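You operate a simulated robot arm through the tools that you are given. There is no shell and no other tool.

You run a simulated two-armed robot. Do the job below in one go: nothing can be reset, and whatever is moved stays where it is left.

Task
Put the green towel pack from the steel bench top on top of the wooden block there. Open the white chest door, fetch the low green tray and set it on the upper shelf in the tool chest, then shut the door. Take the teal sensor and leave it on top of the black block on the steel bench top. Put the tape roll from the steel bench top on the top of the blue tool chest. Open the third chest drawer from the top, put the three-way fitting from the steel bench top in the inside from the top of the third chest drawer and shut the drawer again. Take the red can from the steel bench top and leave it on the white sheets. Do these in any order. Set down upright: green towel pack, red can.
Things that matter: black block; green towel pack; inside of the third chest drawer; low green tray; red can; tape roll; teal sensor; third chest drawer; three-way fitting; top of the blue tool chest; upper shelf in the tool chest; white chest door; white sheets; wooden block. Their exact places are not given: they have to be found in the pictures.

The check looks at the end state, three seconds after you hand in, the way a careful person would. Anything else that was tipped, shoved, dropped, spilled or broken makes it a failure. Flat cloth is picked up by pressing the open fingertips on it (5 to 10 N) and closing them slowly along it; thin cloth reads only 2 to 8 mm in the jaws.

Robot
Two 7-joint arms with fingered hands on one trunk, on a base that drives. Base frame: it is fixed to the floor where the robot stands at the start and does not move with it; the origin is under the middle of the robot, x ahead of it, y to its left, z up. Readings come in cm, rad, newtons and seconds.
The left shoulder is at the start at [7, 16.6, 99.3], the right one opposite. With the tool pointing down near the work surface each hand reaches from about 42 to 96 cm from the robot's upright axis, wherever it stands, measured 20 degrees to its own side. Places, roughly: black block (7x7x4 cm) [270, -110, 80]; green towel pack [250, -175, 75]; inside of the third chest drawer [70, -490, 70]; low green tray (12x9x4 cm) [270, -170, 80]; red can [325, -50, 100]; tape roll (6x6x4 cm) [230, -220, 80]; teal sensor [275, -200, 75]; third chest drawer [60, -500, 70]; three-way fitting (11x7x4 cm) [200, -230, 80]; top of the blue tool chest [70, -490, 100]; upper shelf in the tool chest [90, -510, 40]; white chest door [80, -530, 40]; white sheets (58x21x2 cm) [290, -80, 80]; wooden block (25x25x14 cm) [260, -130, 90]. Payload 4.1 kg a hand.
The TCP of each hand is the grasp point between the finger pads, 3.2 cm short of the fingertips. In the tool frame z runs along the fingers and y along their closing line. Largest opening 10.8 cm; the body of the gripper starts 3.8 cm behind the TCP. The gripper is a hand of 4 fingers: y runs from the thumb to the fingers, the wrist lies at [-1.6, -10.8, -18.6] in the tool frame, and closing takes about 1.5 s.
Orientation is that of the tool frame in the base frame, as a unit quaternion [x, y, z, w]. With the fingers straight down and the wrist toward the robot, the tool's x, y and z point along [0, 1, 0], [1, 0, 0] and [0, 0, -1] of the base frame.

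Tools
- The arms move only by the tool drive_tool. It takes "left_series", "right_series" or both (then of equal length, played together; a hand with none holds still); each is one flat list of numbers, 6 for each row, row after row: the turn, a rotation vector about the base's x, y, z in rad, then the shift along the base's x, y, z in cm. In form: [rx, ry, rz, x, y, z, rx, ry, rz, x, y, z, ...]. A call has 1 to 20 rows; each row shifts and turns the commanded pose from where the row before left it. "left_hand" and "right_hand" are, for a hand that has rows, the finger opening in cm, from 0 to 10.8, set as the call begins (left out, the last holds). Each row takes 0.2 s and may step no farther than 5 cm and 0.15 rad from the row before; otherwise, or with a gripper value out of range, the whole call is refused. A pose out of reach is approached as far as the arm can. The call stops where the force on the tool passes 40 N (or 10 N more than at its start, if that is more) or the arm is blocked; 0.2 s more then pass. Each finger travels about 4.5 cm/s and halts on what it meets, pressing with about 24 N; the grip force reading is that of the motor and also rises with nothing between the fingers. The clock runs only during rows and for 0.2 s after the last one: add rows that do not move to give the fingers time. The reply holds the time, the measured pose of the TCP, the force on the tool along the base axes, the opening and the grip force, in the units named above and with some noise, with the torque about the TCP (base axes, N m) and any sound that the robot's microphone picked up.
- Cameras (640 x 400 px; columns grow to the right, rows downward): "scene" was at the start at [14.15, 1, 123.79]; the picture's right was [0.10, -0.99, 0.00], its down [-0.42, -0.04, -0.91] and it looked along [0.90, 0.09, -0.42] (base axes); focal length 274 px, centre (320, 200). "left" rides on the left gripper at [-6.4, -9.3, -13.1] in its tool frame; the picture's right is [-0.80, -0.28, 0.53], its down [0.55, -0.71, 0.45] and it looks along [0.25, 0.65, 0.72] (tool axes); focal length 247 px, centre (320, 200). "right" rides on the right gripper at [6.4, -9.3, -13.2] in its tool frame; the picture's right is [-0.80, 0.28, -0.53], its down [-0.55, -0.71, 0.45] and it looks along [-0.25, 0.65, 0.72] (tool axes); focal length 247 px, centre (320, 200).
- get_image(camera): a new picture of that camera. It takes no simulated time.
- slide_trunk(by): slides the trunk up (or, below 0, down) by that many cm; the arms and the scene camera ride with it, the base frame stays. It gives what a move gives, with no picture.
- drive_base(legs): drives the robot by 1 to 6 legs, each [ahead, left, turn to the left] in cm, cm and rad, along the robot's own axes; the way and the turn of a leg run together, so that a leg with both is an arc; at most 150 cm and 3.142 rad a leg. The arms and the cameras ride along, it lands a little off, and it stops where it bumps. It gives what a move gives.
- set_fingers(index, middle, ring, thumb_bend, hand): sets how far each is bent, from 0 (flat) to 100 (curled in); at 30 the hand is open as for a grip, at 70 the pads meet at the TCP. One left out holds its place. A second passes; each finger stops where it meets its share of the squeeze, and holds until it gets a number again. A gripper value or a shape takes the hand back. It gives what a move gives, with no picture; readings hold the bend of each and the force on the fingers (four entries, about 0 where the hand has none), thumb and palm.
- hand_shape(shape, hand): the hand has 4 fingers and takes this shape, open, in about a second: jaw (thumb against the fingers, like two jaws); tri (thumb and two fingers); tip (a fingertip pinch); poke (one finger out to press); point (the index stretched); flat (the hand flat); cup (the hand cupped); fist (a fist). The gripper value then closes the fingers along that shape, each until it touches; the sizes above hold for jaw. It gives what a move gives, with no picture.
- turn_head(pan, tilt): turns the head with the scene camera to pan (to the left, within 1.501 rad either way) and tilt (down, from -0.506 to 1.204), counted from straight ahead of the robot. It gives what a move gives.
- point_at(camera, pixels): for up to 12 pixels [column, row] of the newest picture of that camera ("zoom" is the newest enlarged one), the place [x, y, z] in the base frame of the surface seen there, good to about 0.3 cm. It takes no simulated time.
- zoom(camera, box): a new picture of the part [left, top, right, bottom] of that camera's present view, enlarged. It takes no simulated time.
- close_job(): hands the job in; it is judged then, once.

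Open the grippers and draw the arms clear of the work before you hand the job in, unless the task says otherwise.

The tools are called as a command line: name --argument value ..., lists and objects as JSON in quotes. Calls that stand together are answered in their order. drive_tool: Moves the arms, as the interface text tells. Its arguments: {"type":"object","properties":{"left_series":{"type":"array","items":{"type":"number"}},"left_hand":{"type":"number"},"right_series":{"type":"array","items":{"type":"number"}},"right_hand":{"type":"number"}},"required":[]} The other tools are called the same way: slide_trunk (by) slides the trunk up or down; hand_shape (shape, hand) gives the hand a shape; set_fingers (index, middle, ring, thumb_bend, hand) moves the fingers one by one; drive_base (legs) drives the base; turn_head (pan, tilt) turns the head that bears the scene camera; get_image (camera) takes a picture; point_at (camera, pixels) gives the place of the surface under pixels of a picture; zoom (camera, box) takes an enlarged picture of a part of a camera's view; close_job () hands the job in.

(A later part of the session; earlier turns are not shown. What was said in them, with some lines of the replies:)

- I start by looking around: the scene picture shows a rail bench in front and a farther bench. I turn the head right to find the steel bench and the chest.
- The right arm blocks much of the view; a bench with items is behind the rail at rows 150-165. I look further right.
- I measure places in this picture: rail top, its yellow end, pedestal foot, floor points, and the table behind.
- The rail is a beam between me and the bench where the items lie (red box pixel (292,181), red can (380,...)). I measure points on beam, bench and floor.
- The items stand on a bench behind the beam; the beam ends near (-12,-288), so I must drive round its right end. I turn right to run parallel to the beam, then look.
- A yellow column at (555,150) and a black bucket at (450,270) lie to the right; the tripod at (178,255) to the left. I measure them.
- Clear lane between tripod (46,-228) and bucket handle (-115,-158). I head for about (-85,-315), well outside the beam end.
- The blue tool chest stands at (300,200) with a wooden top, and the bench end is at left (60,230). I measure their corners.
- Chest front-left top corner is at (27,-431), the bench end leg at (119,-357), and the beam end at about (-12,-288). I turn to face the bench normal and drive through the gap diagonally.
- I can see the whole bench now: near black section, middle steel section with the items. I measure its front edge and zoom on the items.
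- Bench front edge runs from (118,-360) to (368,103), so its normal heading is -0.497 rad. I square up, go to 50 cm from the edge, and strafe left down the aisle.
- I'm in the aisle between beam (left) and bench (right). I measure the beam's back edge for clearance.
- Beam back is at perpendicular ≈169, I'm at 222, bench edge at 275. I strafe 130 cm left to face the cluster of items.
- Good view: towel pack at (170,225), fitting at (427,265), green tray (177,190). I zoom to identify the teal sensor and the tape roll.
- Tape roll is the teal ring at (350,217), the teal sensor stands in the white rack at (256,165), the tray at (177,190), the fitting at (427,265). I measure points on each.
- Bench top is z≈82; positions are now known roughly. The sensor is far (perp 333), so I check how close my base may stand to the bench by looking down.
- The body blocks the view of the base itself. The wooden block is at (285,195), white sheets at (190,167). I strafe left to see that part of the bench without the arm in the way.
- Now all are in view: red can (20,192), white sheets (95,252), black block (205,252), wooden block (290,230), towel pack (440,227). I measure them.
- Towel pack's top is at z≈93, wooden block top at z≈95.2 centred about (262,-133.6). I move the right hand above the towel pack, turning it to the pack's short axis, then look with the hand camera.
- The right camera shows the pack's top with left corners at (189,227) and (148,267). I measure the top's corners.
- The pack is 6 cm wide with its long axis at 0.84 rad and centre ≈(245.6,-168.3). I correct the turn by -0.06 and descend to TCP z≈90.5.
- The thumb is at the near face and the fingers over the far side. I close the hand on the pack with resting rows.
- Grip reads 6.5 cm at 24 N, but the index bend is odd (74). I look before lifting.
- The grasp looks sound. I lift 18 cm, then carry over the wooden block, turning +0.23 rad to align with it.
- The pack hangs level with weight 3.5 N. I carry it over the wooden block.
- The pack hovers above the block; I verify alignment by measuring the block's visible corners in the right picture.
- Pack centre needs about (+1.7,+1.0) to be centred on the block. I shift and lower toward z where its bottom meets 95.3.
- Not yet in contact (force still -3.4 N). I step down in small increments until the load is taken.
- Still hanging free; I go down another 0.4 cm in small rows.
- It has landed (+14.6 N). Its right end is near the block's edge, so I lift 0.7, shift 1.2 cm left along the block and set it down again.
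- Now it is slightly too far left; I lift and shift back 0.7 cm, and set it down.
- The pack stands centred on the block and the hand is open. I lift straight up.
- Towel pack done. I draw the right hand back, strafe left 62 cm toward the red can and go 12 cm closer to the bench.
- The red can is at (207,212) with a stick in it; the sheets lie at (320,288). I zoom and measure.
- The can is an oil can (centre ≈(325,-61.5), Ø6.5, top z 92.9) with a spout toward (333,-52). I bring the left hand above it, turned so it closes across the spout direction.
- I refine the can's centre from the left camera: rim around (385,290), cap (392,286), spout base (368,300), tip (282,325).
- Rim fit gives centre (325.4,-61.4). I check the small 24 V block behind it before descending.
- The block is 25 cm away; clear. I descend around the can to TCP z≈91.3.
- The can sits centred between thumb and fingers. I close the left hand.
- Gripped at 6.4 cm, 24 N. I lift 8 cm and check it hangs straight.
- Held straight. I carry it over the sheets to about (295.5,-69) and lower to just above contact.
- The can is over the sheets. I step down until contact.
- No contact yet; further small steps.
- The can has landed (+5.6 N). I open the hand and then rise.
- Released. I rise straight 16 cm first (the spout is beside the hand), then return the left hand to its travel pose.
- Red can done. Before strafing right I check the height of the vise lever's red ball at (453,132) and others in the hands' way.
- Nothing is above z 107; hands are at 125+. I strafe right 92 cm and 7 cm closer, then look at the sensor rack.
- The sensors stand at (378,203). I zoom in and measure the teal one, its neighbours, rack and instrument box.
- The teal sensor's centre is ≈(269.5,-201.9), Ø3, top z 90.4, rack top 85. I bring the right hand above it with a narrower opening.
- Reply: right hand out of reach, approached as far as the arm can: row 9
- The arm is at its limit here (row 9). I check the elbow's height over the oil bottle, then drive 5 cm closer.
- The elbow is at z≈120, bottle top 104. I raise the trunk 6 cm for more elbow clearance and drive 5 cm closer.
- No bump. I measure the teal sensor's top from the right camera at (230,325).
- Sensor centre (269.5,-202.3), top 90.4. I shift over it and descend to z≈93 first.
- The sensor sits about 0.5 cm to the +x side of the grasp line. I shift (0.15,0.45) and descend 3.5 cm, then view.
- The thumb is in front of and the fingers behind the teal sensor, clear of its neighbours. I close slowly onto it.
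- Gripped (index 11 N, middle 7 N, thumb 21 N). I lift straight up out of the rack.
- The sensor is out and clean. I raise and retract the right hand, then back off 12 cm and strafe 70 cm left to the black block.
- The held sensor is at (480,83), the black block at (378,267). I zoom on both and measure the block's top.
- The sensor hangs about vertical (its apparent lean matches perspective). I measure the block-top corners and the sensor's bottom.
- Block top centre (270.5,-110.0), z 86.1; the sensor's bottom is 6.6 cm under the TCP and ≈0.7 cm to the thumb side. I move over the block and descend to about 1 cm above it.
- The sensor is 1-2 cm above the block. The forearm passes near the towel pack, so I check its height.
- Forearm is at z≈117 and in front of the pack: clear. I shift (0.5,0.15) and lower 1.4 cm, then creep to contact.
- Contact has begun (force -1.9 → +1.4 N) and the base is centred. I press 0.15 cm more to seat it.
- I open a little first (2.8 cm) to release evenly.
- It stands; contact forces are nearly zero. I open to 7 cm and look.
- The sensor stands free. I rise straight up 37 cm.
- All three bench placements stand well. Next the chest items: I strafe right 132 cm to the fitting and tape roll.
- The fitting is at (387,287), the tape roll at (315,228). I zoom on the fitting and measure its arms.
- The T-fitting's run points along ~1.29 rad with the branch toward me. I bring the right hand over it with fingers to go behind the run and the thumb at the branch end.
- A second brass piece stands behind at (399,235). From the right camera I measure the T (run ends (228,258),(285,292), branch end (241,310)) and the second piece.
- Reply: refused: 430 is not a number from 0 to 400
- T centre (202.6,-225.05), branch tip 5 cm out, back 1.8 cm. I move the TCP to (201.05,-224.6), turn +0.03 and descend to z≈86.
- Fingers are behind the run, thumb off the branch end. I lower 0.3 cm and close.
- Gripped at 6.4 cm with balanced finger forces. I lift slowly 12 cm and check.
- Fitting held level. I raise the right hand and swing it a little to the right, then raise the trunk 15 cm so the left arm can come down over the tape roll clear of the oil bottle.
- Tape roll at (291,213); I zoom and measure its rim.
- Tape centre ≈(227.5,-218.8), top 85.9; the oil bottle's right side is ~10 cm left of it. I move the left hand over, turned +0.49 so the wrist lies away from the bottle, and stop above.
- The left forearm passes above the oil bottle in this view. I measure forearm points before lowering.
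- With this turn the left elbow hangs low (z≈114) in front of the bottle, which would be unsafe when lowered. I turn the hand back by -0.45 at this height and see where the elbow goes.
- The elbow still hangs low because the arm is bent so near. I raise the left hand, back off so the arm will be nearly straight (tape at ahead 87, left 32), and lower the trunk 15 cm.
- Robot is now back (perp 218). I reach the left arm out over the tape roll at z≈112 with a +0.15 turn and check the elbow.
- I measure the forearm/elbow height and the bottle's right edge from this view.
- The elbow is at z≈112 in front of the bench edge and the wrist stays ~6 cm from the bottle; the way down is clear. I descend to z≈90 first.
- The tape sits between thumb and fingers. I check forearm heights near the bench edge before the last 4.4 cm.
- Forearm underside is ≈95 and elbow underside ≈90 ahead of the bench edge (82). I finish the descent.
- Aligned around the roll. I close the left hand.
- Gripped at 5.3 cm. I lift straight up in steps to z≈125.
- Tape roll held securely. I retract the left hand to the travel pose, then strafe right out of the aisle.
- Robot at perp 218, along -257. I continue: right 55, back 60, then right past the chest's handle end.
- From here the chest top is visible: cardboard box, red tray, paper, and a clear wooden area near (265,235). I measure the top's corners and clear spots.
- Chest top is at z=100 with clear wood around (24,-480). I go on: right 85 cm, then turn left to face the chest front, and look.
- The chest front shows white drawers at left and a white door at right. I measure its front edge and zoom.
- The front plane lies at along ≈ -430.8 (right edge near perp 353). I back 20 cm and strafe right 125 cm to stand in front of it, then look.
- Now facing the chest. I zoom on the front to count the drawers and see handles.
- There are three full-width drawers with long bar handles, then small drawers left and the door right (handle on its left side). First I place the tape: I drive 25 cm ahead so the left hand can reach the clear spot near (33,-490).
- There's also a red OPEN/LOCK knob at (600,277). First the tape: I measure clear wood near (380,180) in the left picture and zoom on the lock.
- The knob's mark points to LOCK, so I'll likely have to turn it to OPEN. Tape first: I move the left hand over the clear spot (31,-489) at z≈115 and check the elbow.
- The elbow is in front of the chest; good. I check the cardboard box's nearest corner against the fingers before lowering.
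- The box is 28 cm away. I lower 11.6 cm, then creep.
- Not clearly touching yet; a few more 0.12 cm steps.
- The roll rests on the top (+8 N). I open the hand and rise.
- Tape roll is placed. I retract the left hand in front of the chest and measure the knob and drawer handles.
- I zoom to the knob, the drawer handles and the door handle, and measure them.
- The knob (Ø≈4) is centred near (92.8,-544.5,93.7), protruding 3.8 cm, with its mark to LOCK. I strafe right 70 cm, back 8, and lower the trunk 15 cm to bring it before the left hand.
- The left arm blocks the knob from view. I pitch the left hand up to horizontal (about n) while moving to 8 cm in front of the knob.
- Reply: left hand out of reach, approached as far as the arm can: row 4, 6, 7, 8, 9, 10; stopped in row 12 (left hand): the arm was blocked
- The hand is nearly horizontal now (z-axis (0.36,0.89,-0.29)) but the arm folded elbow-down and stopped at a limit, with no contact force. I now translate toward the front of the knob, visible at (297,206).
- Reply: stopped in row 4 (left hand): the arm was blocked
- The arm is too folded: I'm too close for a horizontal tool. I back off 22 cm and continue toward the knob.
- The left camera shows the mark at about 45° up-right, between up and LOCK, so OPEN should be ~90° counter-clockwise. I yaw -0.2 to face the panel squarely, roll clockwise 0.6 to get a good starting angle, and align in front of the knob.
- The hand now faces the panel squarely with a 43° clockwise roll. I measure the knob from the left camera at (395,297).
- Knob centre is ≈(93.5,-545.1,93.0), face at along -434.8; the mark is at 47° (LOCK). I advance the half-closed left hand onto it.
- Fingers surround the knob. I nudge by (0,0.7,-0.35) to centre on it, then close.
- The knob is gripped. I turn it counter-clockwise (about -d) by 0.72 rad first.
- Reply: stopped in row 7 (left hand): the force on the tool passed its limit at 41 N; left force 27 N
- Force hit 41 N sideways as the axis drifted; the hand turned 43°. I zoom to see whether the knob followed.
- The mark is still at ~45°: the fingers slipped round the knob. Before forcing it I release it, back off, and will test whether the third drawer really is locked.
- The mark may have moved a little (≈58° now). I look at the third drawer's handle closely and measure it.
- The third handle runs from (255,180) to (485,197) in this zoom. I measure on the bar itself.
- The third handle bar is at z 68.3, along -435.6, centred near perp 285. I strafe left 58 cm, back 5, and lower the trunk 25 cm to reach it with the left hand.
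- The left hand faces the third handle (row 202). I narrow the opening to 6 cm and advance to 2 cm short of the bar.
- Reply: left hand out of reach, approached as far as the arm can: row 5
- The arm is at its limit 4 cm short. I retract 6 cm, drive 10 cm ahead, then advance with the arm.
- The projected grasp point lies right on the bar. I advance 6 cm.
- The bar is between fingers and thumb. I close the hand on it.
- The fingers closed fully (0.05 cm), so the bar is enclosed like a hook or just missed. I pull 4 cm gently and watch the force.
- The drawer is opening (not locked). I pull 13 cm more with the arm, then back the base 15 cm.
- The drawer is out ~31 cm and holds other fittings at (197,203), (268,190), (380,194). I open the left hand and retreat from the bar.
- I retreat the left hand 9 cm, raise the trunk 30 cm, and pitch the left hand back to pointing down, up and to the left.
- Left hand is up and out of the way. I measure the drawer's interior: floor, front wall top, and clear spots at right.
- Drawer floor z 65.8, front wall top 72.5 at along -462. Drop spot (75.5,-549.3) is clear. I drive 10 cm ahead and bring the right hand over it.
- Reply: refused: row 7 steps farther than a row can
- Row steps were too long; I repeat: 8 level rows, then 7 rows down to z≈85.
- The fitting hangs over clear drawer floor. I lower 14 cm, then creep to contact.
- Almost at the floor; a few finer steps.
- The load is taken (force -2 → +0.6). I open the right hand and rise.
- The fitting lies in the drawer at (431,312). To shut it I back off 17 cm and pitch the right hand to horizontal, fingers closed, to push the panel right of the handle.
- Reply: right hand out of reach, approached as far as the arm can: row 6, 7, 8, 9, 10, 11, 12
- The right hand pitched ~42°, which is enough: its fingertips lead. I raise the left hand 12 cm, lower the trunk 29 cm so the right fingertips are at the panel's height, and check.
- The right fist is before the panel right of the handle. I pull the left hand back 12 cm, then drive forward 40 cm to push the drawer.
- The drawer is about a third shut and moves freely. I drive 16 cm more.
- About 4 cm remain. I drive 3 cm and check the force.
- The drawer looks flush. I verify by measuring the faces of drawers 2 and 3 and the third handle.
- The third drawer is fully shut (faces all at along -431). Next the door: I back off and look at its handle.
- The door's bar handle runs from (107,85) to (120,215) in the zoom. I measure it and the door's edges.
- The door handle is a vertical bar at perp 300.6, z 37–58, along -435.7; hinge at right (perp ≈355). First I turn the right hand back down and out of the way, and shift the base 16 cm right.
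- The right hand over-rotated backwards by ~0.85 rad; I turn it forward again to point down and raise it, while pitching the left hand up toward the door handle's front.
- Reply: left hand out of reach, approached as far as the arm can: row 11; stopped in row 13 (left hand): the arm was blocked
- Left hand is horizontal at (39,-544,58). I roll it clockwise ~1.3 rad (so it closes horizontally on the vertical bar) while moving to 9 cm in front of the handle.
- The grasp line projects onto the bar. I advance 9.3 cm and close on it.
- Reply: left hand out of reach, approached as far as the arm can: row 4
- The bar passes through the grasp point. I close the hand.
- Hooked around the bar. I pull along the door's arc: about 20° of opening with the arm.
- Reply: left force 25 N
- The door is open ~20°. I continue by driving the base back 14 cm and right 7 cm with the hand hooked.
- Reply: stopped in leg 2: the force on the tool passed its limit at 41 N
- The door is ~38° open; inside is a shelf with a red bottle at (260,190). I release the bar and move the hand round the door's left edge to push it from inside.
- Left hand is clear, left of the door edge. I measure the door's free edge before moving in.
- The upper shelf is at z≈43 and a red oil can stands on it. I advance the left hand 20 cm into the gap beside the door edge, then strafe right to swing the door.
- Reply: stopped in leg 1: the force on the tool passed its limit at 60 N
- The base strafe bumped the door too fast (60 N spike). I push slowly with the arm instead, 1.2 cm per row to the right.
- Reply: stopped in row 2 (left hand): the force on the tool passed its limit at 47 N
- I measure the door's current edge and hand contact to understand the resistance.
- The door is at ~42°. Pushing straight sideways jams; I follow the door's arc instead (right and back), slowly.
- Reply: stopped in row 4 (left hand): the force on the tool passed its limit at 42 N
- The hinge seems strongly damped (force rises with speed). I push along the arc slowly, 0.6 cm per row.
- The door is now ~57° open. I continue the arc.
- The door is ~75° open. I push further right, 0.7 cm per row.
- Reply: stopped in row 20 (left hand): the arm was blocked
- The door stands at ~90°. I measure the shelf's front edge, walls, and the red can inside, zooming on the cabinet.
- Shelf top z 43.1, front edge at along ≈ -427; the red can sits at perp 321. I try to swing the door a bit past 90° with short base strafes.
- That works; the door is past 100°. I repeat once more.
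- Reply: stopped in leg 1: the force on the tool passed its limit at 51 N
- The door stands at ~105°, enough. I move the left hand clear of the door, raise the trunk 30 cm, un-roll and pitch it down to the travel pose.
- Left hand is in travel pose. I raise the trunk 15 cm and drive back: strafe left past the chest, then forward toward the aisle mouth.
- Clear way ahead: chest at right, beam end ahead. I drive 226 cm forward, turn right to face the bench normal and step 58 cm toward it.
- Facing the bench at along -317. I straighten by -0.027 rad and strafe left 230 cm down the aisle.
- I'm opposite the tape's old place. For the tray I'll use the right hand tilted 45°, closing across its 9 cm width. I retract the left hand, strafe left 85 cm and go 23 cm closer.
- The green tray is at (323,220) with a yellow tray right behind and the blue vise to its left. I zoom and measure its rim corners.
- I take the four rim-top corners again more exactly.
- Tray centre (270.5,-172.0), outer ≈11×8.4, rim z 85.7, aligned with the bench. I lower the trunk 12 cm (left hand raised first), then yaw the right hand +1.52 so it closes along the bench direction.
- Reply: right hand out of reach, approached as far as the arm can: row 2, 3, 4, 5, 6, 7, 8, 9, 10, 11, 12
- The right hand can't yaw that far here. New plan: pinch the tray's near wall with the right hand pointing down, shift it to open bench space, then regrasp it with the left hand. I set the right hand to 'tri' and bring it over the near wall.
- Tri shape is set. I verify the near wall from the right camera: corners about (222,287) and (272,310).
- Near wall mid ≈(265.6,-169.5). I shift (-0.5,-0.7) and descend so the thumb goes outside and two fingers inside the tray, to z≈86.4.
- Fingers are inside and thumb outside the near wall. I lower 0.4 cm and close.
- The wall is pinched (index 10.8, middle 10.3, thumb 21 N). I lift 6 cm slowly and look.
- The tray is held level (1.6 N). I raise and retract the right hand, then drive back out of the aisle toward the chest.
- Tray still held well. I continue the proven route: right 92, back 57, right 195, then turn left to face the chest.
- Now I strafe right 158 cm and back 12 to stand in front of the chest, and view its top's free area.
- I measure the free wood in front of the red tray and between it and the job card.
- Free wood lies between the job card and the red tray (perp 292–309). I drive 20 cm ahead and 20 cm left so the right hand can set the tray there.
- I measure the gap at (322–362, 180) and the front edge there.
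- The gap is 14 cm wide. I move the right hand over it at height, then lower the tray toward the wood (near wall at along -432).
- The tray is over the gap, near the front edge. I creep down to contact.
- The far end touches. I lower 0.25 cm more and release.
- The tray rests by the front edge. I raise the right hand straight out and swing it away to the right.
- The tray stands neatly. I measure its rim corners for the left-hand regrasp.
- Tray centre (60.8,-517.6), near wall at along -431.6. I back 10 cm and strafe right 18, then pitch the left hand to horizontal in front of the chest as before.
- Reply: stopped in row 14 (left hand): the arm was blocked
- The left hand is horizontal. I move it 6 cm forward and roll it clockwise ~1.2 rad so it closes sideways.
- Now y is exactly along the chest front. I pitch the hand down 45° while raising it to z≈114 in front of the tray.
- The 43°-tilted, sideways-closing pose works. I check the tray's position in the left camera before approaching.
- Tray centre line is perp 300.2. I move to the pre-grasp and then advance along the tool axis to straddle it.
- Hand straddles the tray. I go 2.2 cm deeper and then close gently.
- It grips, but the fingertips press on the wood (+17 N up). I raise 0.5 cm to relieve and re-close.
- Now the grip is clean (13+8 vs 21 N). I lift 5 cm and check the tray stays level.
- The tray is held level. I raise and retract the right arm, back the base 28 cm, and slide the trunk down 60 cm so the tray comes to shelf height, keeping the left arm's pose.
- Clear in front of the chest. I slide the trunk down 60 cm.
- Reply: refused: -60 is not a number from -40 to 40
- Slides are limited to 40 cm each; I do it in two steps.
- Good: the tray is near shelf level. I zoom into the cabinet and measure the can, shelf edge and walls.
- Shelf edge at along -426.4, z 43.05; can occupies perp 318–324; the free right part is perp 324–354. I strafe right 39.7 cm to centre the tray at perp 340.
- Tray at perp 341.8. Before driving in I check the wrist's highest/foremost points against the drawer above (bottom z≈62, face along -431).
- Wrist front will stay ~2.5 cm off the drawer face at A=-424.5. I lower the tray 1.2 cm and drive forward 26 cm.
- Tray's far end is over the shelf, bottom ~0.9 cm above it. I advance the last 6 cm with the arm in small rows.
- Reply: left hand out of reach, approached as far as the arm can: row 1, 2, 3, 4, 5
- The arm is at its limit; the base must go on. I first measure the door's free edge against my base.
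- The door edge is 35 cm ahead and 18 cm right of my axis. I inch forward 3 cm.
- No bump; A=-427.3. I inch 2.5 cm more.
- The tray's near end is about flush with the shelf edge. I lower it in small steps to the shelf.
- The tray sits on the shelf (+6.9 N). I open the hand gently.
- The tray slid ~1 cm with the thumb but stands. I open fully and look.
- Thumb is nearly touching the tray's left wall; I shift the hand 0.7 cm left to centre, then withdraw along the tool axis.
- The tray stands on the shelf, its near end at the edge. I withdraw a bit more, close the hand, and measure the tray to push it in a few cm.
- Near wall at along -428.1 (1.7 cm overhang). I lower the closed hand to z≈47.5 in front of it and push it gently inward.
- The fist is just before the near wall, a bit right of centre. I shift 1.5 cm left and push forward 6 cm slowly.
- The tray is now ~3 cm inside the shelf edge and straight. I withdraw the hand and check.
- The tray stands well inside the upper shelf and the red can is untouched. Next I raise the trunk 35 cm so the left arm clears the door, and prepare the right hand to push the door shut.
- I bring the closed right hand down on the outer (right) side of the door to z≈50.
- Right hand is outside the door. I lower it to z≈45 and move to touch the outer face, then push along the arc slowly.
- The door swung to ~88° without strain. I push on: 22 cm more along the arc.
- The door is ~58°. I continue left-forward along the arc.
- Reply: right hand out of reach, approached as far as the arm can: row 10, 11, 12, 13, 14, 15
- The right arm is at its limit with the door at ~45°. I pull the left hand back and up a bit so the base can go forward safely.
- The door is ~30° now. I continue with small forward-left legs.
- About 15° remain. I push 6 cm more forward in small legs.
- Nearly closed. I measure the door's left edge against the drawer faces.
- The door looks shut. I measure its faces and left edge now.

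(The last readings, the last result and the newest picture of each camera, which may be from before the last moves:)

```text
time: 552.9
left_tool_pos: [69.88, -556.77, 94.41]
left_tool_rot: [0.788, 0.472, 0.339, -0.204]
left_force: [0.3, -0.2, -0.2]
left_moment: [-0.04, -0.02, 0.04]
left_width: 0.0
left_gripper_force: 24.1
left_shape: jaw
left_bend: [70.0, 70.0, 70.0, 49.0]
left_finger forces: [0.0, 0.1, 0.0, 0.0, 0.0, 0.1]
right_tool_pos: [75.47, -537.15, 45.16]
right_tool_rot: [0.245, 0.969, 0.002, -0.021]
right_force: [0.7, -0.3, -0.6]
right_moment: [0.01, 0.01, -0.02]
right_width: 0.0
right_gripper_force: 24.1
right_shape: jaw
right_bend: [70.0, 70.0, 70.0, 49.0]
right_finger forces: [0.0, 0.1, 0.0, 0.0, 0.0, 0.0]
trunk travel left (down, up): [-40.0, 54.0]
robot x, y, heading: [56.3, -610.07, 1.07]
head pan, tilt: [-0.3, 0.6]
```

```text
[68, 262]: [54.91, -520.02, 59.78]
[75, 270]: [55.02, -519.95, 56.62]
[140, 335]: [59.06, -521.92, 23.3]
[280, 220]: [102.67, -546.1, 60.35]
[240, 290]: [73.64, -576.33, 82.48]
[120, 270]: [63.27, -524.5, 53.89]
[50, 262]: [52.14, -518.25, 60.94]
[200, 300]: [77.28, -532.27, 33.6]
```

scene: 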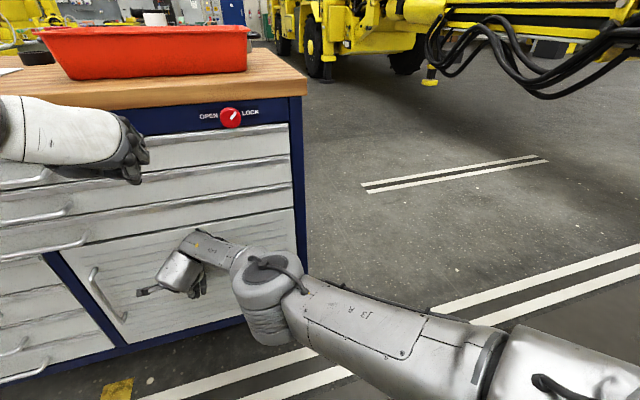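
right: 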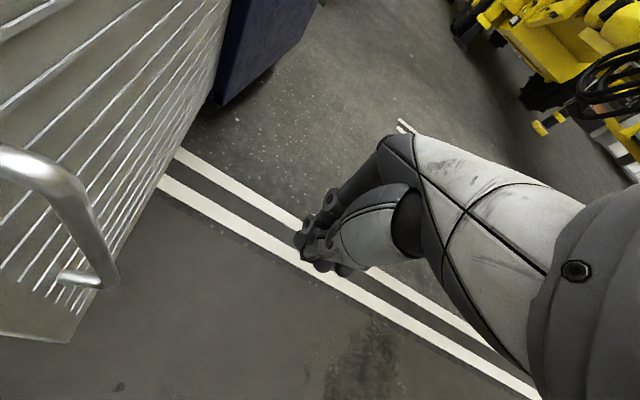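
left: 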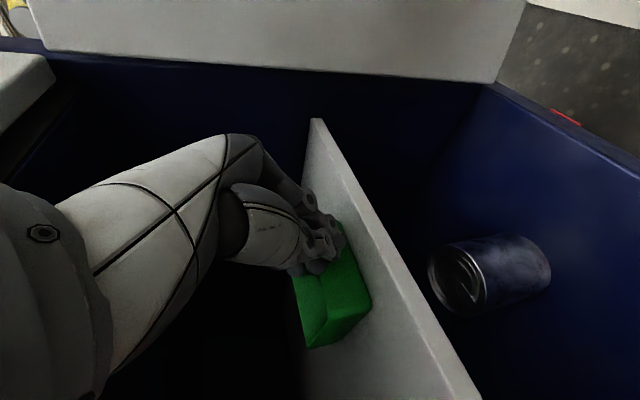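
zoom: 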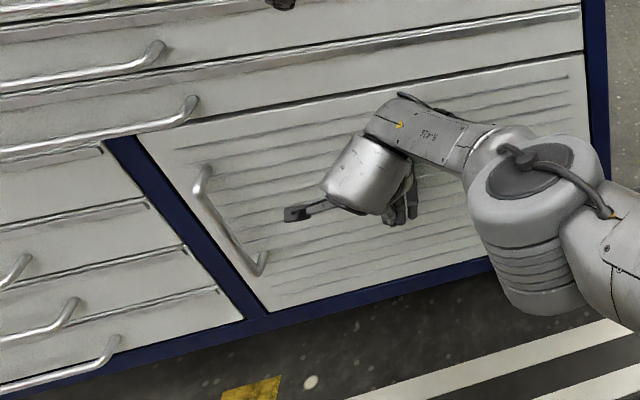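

All door points are flush (along ≈ -431.1). I give one more light 0.8 cm nudge to be sure it's fully shut.

drive_base --legs '[[0.8, 0, 0]]'

zoom --camera "scene" --box '[0, 180, 310, 390]'

point_at --camera "zoom" --pixels '[[190, 170], [240, 270], [300, 280], [180, 150], [575, 80], [150, 250], [100, 180], [400, 60]]'

```text
time: 553.7
left_tool_pos: [70.17, -556.13, 94.44]
left_tool_rot: [0.787, 0.473, 0.34, -0.204]
left_force: [-0.7, 0.0, 0.7]
left_moment: [-0.01, 0.02, 0.0]
left_width: 0.0
left_gripper_force: 24.3
left_shape: jaw
left_bend: [70.0, 70.0, 70.0, 49.0]
left_finger forces: [0.1, 0.1, 0.0, 0.1, 0.0, 0.1]
right_tool_pos: [75.83, -536.45, 45.07]
right_tool_rot: [0.244, 0.97, 0.002, -0.021]
right_force: [0.3, 0.7, 1.2]
right_moment: [-0.02, 0.05, 0.0]
right_width: 0.0
right_gripper_force: 24.3
right_shape: jaw
right_bend: [70.0, 70.0, 70.0, 49.0]
right_finger forces: [0.0, 0.0, 0.0, 0.0, 0.1, 0.1]
trunk travel left (down, up): [-40.0, 54.0]
robot x, y, heading: [56.58, -609.6, 1.069]
head pan, tilt: [-0.3, 0.6]
```

```text
1.90 times, centred on (155, 285) of scene
```

zoom: 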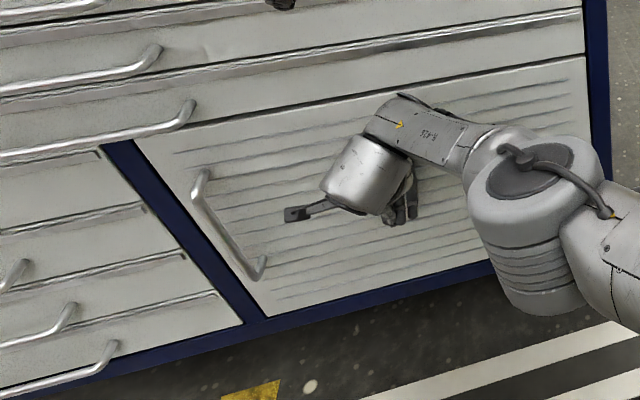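

```text
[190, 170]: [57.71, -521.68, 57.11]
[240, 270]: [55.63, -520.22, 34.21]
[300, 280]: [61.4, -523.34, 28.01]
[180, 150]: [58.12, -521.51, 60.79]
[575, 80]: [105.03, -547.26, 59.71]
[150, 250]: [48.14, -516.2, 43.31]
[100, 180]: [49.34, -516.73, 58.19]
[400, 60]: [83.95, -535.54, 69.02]
```

Door shut flush. I back away 30 cm and zoom on the knob to check it is as it was.

drive_base --legs '[[-30, 0, 0]]'

get_image --camera "scene"

zoom --camera "scene" --box '[160, 70, 260, 130]'

```text
time: 555.7
left_tool_pos: [55.94, -582.22, 94.54]
left_tool_rot: [0.787, 0.472, 0.34, -0.204]
left_force: [0.3, -0.9, 0.2]
left_moment: [0.02, -0.01, 0.03]
left_width: 0.0
left_gripper_force: 24.2
left_shape: jaw
left_bend: [70.0, 70.0, 70.0, 49.0]
left_finger forces: [0.0, 0.0, 0.1, 0.0, 0.0, 0.1]
right_tool_pos: [61.53, -562.65, 45.21]
right_tool_rot: [0.245, 0.969, 0.002, -0.021]
right_force: [-0.4, -0.3, 0.6]
right_moment: [0.03, -0.03, -0.04]
right_width: 0.01
right_gripper_force: 23.4
right_shape: jaw
right_bend: [70.0, 70.0, 70.0, 49.0]
right_finger forces: [0.1, 0.1, 0.1, 0.0, 0.0, 0.0]
trunk travel left (down, up): [-40.0, 54.0]
robot x, y, heading: [42.12, -635.51, 1.067]
head pan, tilt: [-0.3, 0.6]
```

```text
taken
```

scene: 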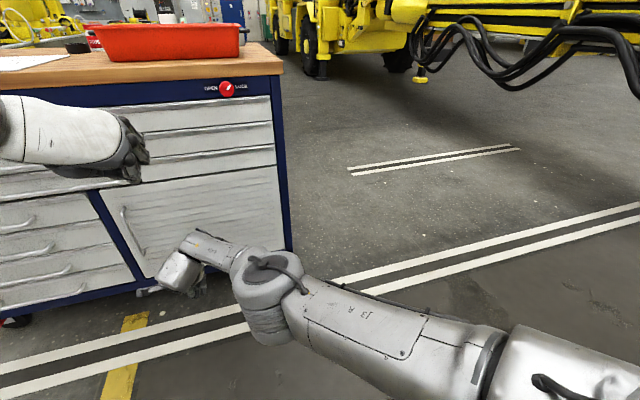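

```text
6.40 times, centred on (210, 100) of scene
```

zoom: 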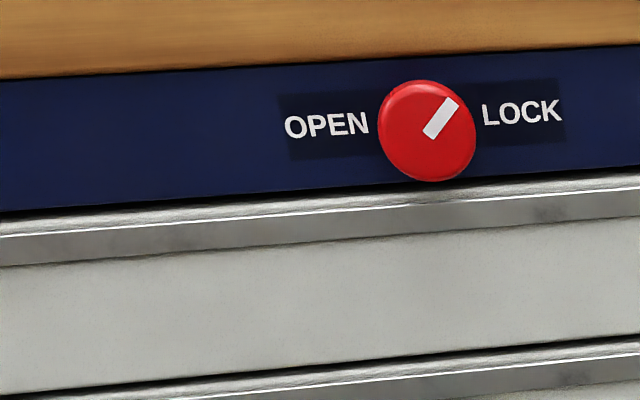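

The knob looks unchanged (mark between up and LOCK). I raise the right hand, open both hands, and back farther off.

drive_tool --right_series '[0, 0, 0, 0, 0, 4.5, 0, 0, 0, 0, 0, 4.5, 0, 0, 0, 0, 0, 4.5, 0, 0, 0, 0, 0, 4.5, 0, 0, 0, 0, 0, 4.5, 0, 0, 0, 0, 0, 4.5, 0, 0, 0, 0, 0, 4.5, 0, 0, 0, 0, 0, 4.5, 0, 0, 0, 0, 0, 0]' --right_hand 10.8 --left_series '[0, 0, 0, 0, 0, 0, 0, 0, 0, 0, 0, 0, 0, 0, 0, 0, 0, 0, 0, 0, 0, 0, 0, 0, 0, 0, 0, 0, 0, 0, 0, 0, 0, 0, 0, 0, 0, 0, 0, 0, 0, 0, 0, 0, 0, 0, 0, 0, 0, 0, 0, 0, 0, 0]' --left_hand 10.8

drive_base --legs '[[-35, 20, 0]]'

slide_trunk --by 35

turn_head --pan 0.0 --tilt 0.45

get_image --camera "scene"

```text
time: 557.7
left_tool_pos: [55.93, -582.15, 94.4]
left_tool_rot: [0.788, 0.472, 0.339, -0.203]
left_force: [0.6, 1.1, -0.2]
left_moment: [-0.02, 0.01, -0.01]
left_width: 10.77
left_gripper_force: 0.1
left_shape: jaw
left_bend: [30.0, 30.0, 30.0, 30.0]
left_finger forces: [0.0, 0.1, 0.1, 0.0, 0.0, 0.0]
right_tool_pos: [61.54, -562.36, 81.05]
right_tool_rot: [0.245, 0.969, 0.002, -0.021]
right_force: [1.1, 0.3, 0.4]
right_moment: [0.02, -0.01, 0.01]
right_width: 10.78
right_gripper_force: 0.0
right_shape: jaw
right_bend: [30.0, 30.0, 30.0, 30.0]
right_finger forces: [0.0, 0.0, 0.0, 0.0, 0.0, 0.0]
trunk travel left (down, up): [-40.0, 54.0]
robot x, y, heading: [42.08, -635.55, 1.062]
head pan, tilt: [-0.3, 0.6]
```

```text
time: 560.2
left_tool_pos: [21.41, -603.14, 94.51]
left_tool_rot: [0.788, 0.472, 0.341, -0.202]
left_force: [-0.6, 0.4, -0.2]
left_moment: [0.01, 0.0, 0.02]
left_width: 10.79
left_gripper_force: 0.1
left_shape: jaw
left_bend: [30.0, 30.0, 30.0, 30.0]
left_finger forces: [0.0, 0.0, 0.0, 0.0, 0.0, 0.1]
right_tool_pos: [27.06, -583.42, 81.17]
right_tool_rot: [0.246, 0.969, 0.003, -0.022]
right_force: [-0.1, 0.0, 0.5]
right_moment: [-0.02, -0.03, -0.01]
right_width: 10.82
right_gripper_force: 0.1
right_shape: jaw
right_bend: [30.0, 30.0, 30.0, 30.0]
right_finger forces: [0.0, 0.1, 0.1, 0.0, 0.0, 0.1]
trunk travel left (down, up): [-40.0, 54.0]
robot x, y, heading: [7.48, -656.84, 1.065]
head pan, tilt: [-0.3, 0.6]
```

```text
time: 563.6
left_tool_pos: [21.45, -603.12, 129.53]
left_tool_rot: [0.788, 0.471, 0.339, -0.204]
left_force: [0.0, -0.2, -1.0]
left_moment: [0.02, 0.01, 0.03]
left_width: 10.78
left_gripper_force: 0.0
left_shape: jaw
left_bend: [30.0, 30.0, 30.0, 30.0]
left_finger forces: [0.1, 0.0, 0.1, 0.1, 0.0, 0.0]
right_tool_pos: [27.12, -583.25, 116.01]
right_tool_rot: [0.246, 0.969, 0.003, -0.021]
right_force: [0.9, 0.7, 0.1]
right_moment: [-0.03, 0.01, -0.01]
right_width: 10.79
right_gripper_force: 0.1
right_shape: jaw
right_bend: [30.0, 30.0, 30.0, 30.0]
right_finger forces: [0.0, 0.0, 0.0, 0.0, 0.0, 0.0]
trunk travel left (down, up): [-75.0, 19.0]
robot x, y, heading: [7.12, -656.39, 1.074]
head pan, tilt: [-0.3, 0.6]
```

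```text
time: 564.4
left_tool_pos: [21.49, -603.07, 129.47]
left_tool_rot: [0.788, 0.472, 0.339, -0.204]
left_force: [0.4, -0.2, -0.7]
left_moment: [0.01, 0.03, 0.01]
left_width: 10.77
left_gripper_force: 0.1
left_shape: jaw
left_bend: [30.0, 30.0, 30.0, 30.0]
left_finger forces: [0.0, 0.0, 0.1, 0.0, 0.0, 0.1]
right_tool_pos: [26.99, -583.31, 115.99]
right_tool_rot: [0.246, 0.969, 0.004, -0.021]
right_force: [-0.3, -0.7, 0.1]
right_moment: [-0.02, -0.02, 0.01]
right_width: 10.77
right_gripper_force: 0.0
right_shape: jaw
right_bend: [30.0, 30.0, 30.0, 30.0]
right_finger forces: [0.0, 0.0, 0.1, 0.0, 0.0, 0.1]
trunk travel left (down, up): [-75.0, 19.0]
robot x, y, heading: [7.6, -656.2, 1.068]
head pan, tilt: [0.0, 0.45]
```

```text
taken
```

scene: 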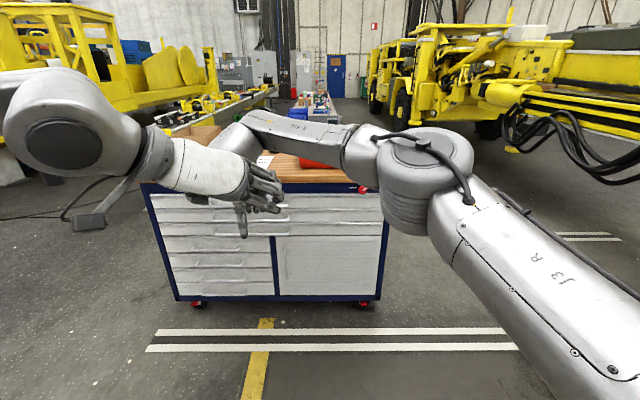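

The chest is shut. I uncross the right arm to its own side for a clear final view of the chest.

drive_tool --right_series '[0, 0, 0, 3.2, -2.2, 0.5, 0, 0, 0, 3.2, -2.2, 0.5, 0, 0, 0, 3.2, -2.2, 0.5, 0, 0, 0, 3.2, -2.2, 0.5, 0, 0, 0, 3.2, -2.2, 0.5, 0, 0, 0, 3.2, -2.2, 0.5, 0, 0, 0, 3.2, -2.2, 0.5, 0, 0, 0, 3.2, -2.2, 0.5, 0, 0, 0, 3.2, -2.2, 0.5, 0, 0, 0, 3.2, -2.2, 0.5, 0, 0, 0, 0, 0, 0]'

get_image --camera "scene"

zoom --camera "scene" --box '[130, 100, 400, 310]'

```text
time: 566.8
left_tool_pos: [21.46, -603.1, 129.52]
left_tool_rot: [0.788, 0.472, 0.339, -0.203]
left_force: [-1.3, -0.4, 0.4]
left_moment: [-0.01, -0.01, -0.06]
left_width: 10.76
left_gripper_force: 0.0
left_shape: jaw
left_bend: [30.0, 30.0, 30.0, 30.0]
left_finger forces: [0.0, 0.0, 0.1, 0.1, 0.0, 0.0]
right_tool_pos: [58.97, -605.4, 121.12]
right_tool_rot: [0.246, 0.969, 0.001, -0.022]
right_force: [-0.7, -0.1, -0.1]
right_moment: [-0.01, -0.01, 0.02]
right_width: 10.78
right_gripper_force: 0.1
right_shape: jaw
right_bend: [30.0, 30.0, 30.0, 30.0]
right_finger forces: [0.0, 0.0, 0.0, 0.1, 0.0, 0.1]
trunk travel left (down, up): [-75.0, 19.0]
robot x, y, heading: [7.85, -656.71, 1.065]
head pan, tilt: [0.0, 0.45]
```

```text
taken
```

scene: 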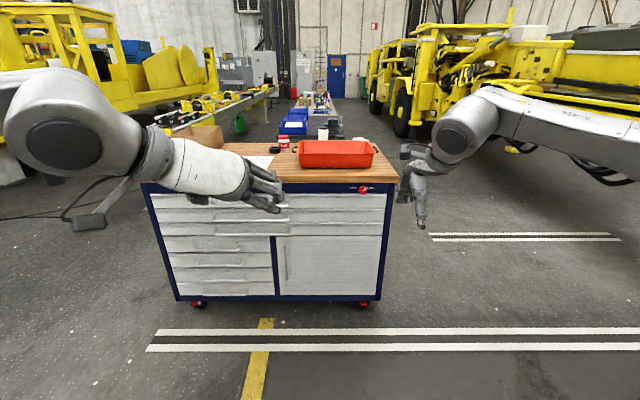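

```text
1.90 times, centred on (265, 205) of scene
```

zoom: 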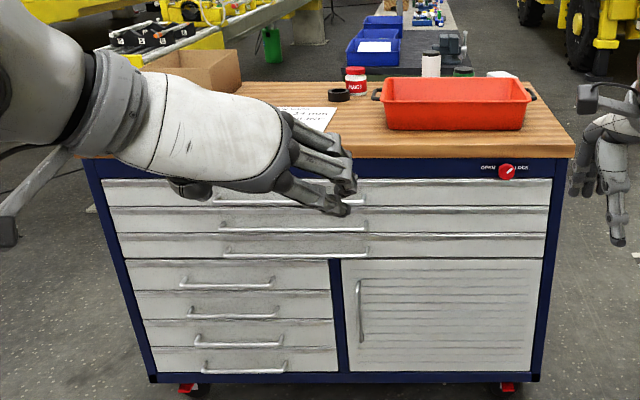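

Chest closed and undisturbed. I check the tape roll on its top with the left camera.

get_image --camera "left"

drive_base --legs '[[0, -40, 0]]'

turn_head --pan 0.3 --tilt 0.4

get_image --camera "scene"

```text
taken
```

left: 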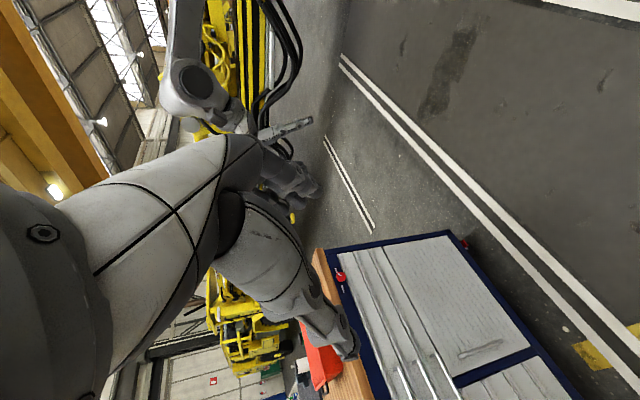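

```text
time: 569.3
left_tool_pos: [56.31, -622.34, 129.55]
left_tool_rot: [0.789, 0.471, 0.34, -0.202]
left_force: [0.2, 0.3, 0.5]
left_moment: [0.02, 0.01, 0.0]
left_width: 10.79
left_gripper_force: 0.0
left_shape: jaw
left_bend: [30.0, 30.0, 30.0, 30.0]
left_finger forces: [0.1, 0.1, 0.0, 0.0, 0.1, 0.1]
right_tool_pos: [93.88, -624.77, 121.03]
right_tool_rot: [0.248, 0.969, 0.003, -0.021]
right_force: [0.4, 0.2, 0.0]
right_moment: [0.01, 0.01, 0.02]
right_width: 10.79
right_gripper_force: 0.0
right_shape: jaw
right_bend: [30.0, 30.0, 30.0, 30.0]
right_finger forces: [0.0, 0.0, 0.0, 0.1, 0.0, 0.0]
trunk travel left (down, up): [-75.0, 19.0]
robot x, y, heading: [42.1, -676.06, 1.069]
head pan, tilt: [0.0, 0.45]
```

```text
time: 570.1
left_tool_pos: [56.45, -622.51, 129.47]
left_tool_rot: [0.788, 0.471, 0.34, -0.203]
left_force: [0.1, -0.1, 0.6]
left_moment: [-0.01, -0.01, 0.0]
left_width: 10.8
left_gripper_force: 0.0
left_shape: jaw
left_bend: [30.0, 30.0, 30.0, 30.0]
left_finger forces: [0.0, 0.0, 0.1, 0.1, 0.1, 0.0]
right_tool_pos: [93.93, -624.9, 121.11]
right_tool_rot: [0.247, 0.969, 0.002, -0.022]
right_force: [0.3, 0.1, 0.4]
right_moment: [-0.03, -0.02, 0.02]
right_width: 10.78
right_gripper_force: 0.1
right_shape: jaw
right_bend: [30.0, 30.0, 30.0, 30.0]
right_finger forces: [0.0, 0.0, 0.0, 0.0, 0.0, 0.1]
trunk travel left (down, up): [-75.0, 19.0]
robot x, y, heading: [42.31, -676.0, 1.067]
head pan, tilt: [0.3, 0.4]
```

```text
taken
```

scene: 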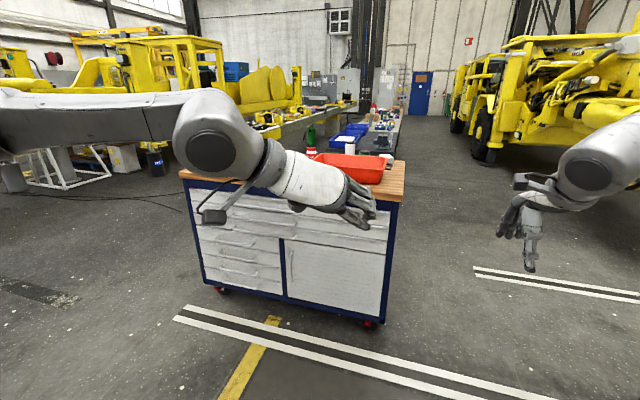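

The left hand still hides the tape's place; I lift the left hand 25 cm to see the chest top.

drive_tool --left_series '[0, 0, 0, 0, 0, 4.5, 0, 0, 0, 0, 0, 4.5, 0, 0, 0, 0, 0, 4.5, 0, 0, 0, 0, 0, 4.5, 0, 0, 0, 0, 0, 4.5, 0, 0, 0, 0, 0, 4.5, 0, 0, 0, 0, 0, 0]'

get_image --camera "scene"

zoom --camera "scene" --box '[160, 120, 420, 230]'

```text
time: 571.7
left_tool_pos: [56.36, -622.64, 156.52]
left_tool_rot: [0.789, 0.471, 0.339, -0.203]
left_force: [1.1, 0.3, 0.0]
left_moment: [-0.02, -0.01, -0.04]
left_width: 10.8
left_gripper_force: 0.1
left_shape: jaw
left_bend: [30.0, 30.0, 30.0, 30.0]
left_finger forces: [0.1, 0.1, 0.1, 0.0, 0.0, 0.0]
right_tool_pos: [94.01, -624.76, 121.09]
right_tool_rot: [0.247, 0.969, 0.003, -0.021]
right_force: [-0.6, 0.1, -0.9]
right_moment: [0.02, -0.03, -0.02]
right_width: 10.79
right_gripper_force: 0.0
right_shape: jaw
right_bend: [30.0, 30.0, 30.0, 30.0]
right_finger forces: [0.0, 0.0, 0.0, 0.0, 0.0, 0.0]
trunk travel left (down, up): [-75.0, 19.0]
robot x, y, heading: [42.41, -675.77, 1.067]
head pan, tilt: [0.3, 0.4]
```

```text
taken
```

scene: 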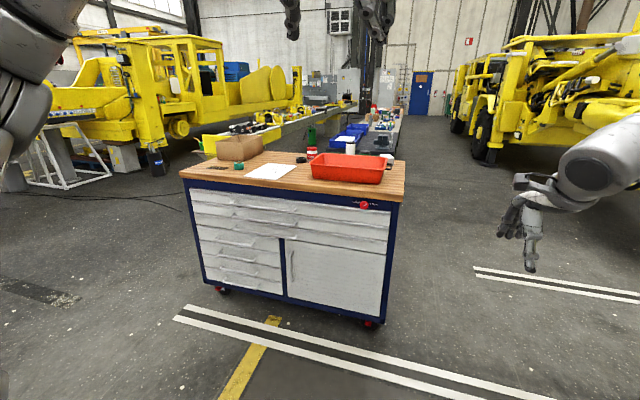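

```text
2.46 times, centred on (290, 175) of scene
```

zoom: 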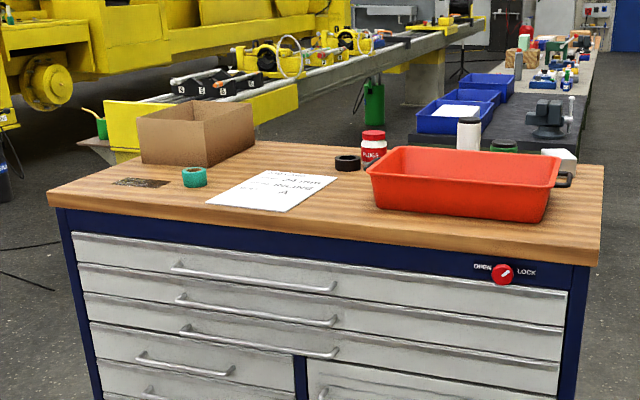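

The tape roll stands on the chest top, all drawers and the door are shut. One last zoom toward the bench items in the distance.

zoom --camera "scene" --box '[355, 95, 415, 145]'

```text
8.00 times, centred on (385, 120) of scene
```

zoom: 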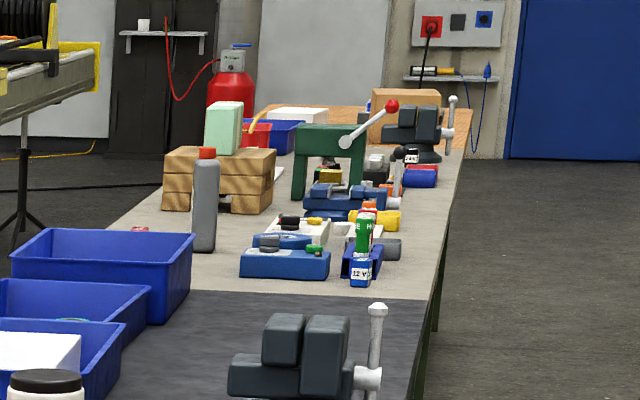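

Everything is in place: the towel pack on the block, the can's spout visible behind it, the bottle upright. The grippers are open and the arms are clear, so I hand in the job.

close_job

```text
The job is handed in.
```

All six tasks are done and the job is handed in. I had no result from the check yet when I stopped.

- **Green towel pack:** standing upright, centred on the wooden block.
- **Red can:** standing upright on the white sheets.
- **Teal sensor:** standing on top of the black block.
- **Tape roll:** on clear wood on top of the blue tool chest.
- **Three-way fitting:** lying in the third drawer with the other fittings; the drawer is shut flush.
- **Low green tray:** on the upper shelf, to the right of the red can in there; the white door is shut flush.

- **Lock knob:** The chest's red knob pointed at LOCK, so I tried to turn it to OPEN first. My fingers slipped round it. The drawer and door opened anyway, so I left it alone. It ended looking about as it was, but it may have shifted slightly.
- **Tray route:** I set the tray down briefly on the chest top so I could change my grip before putting it on the shelf.

In the last pictures the tape roll, drawers and door were as intended. I could only see the bench from a distance by then. The towel pack was still on its block and the can's spout was visible; I had last seen the sensor standing when I picked up the tray.
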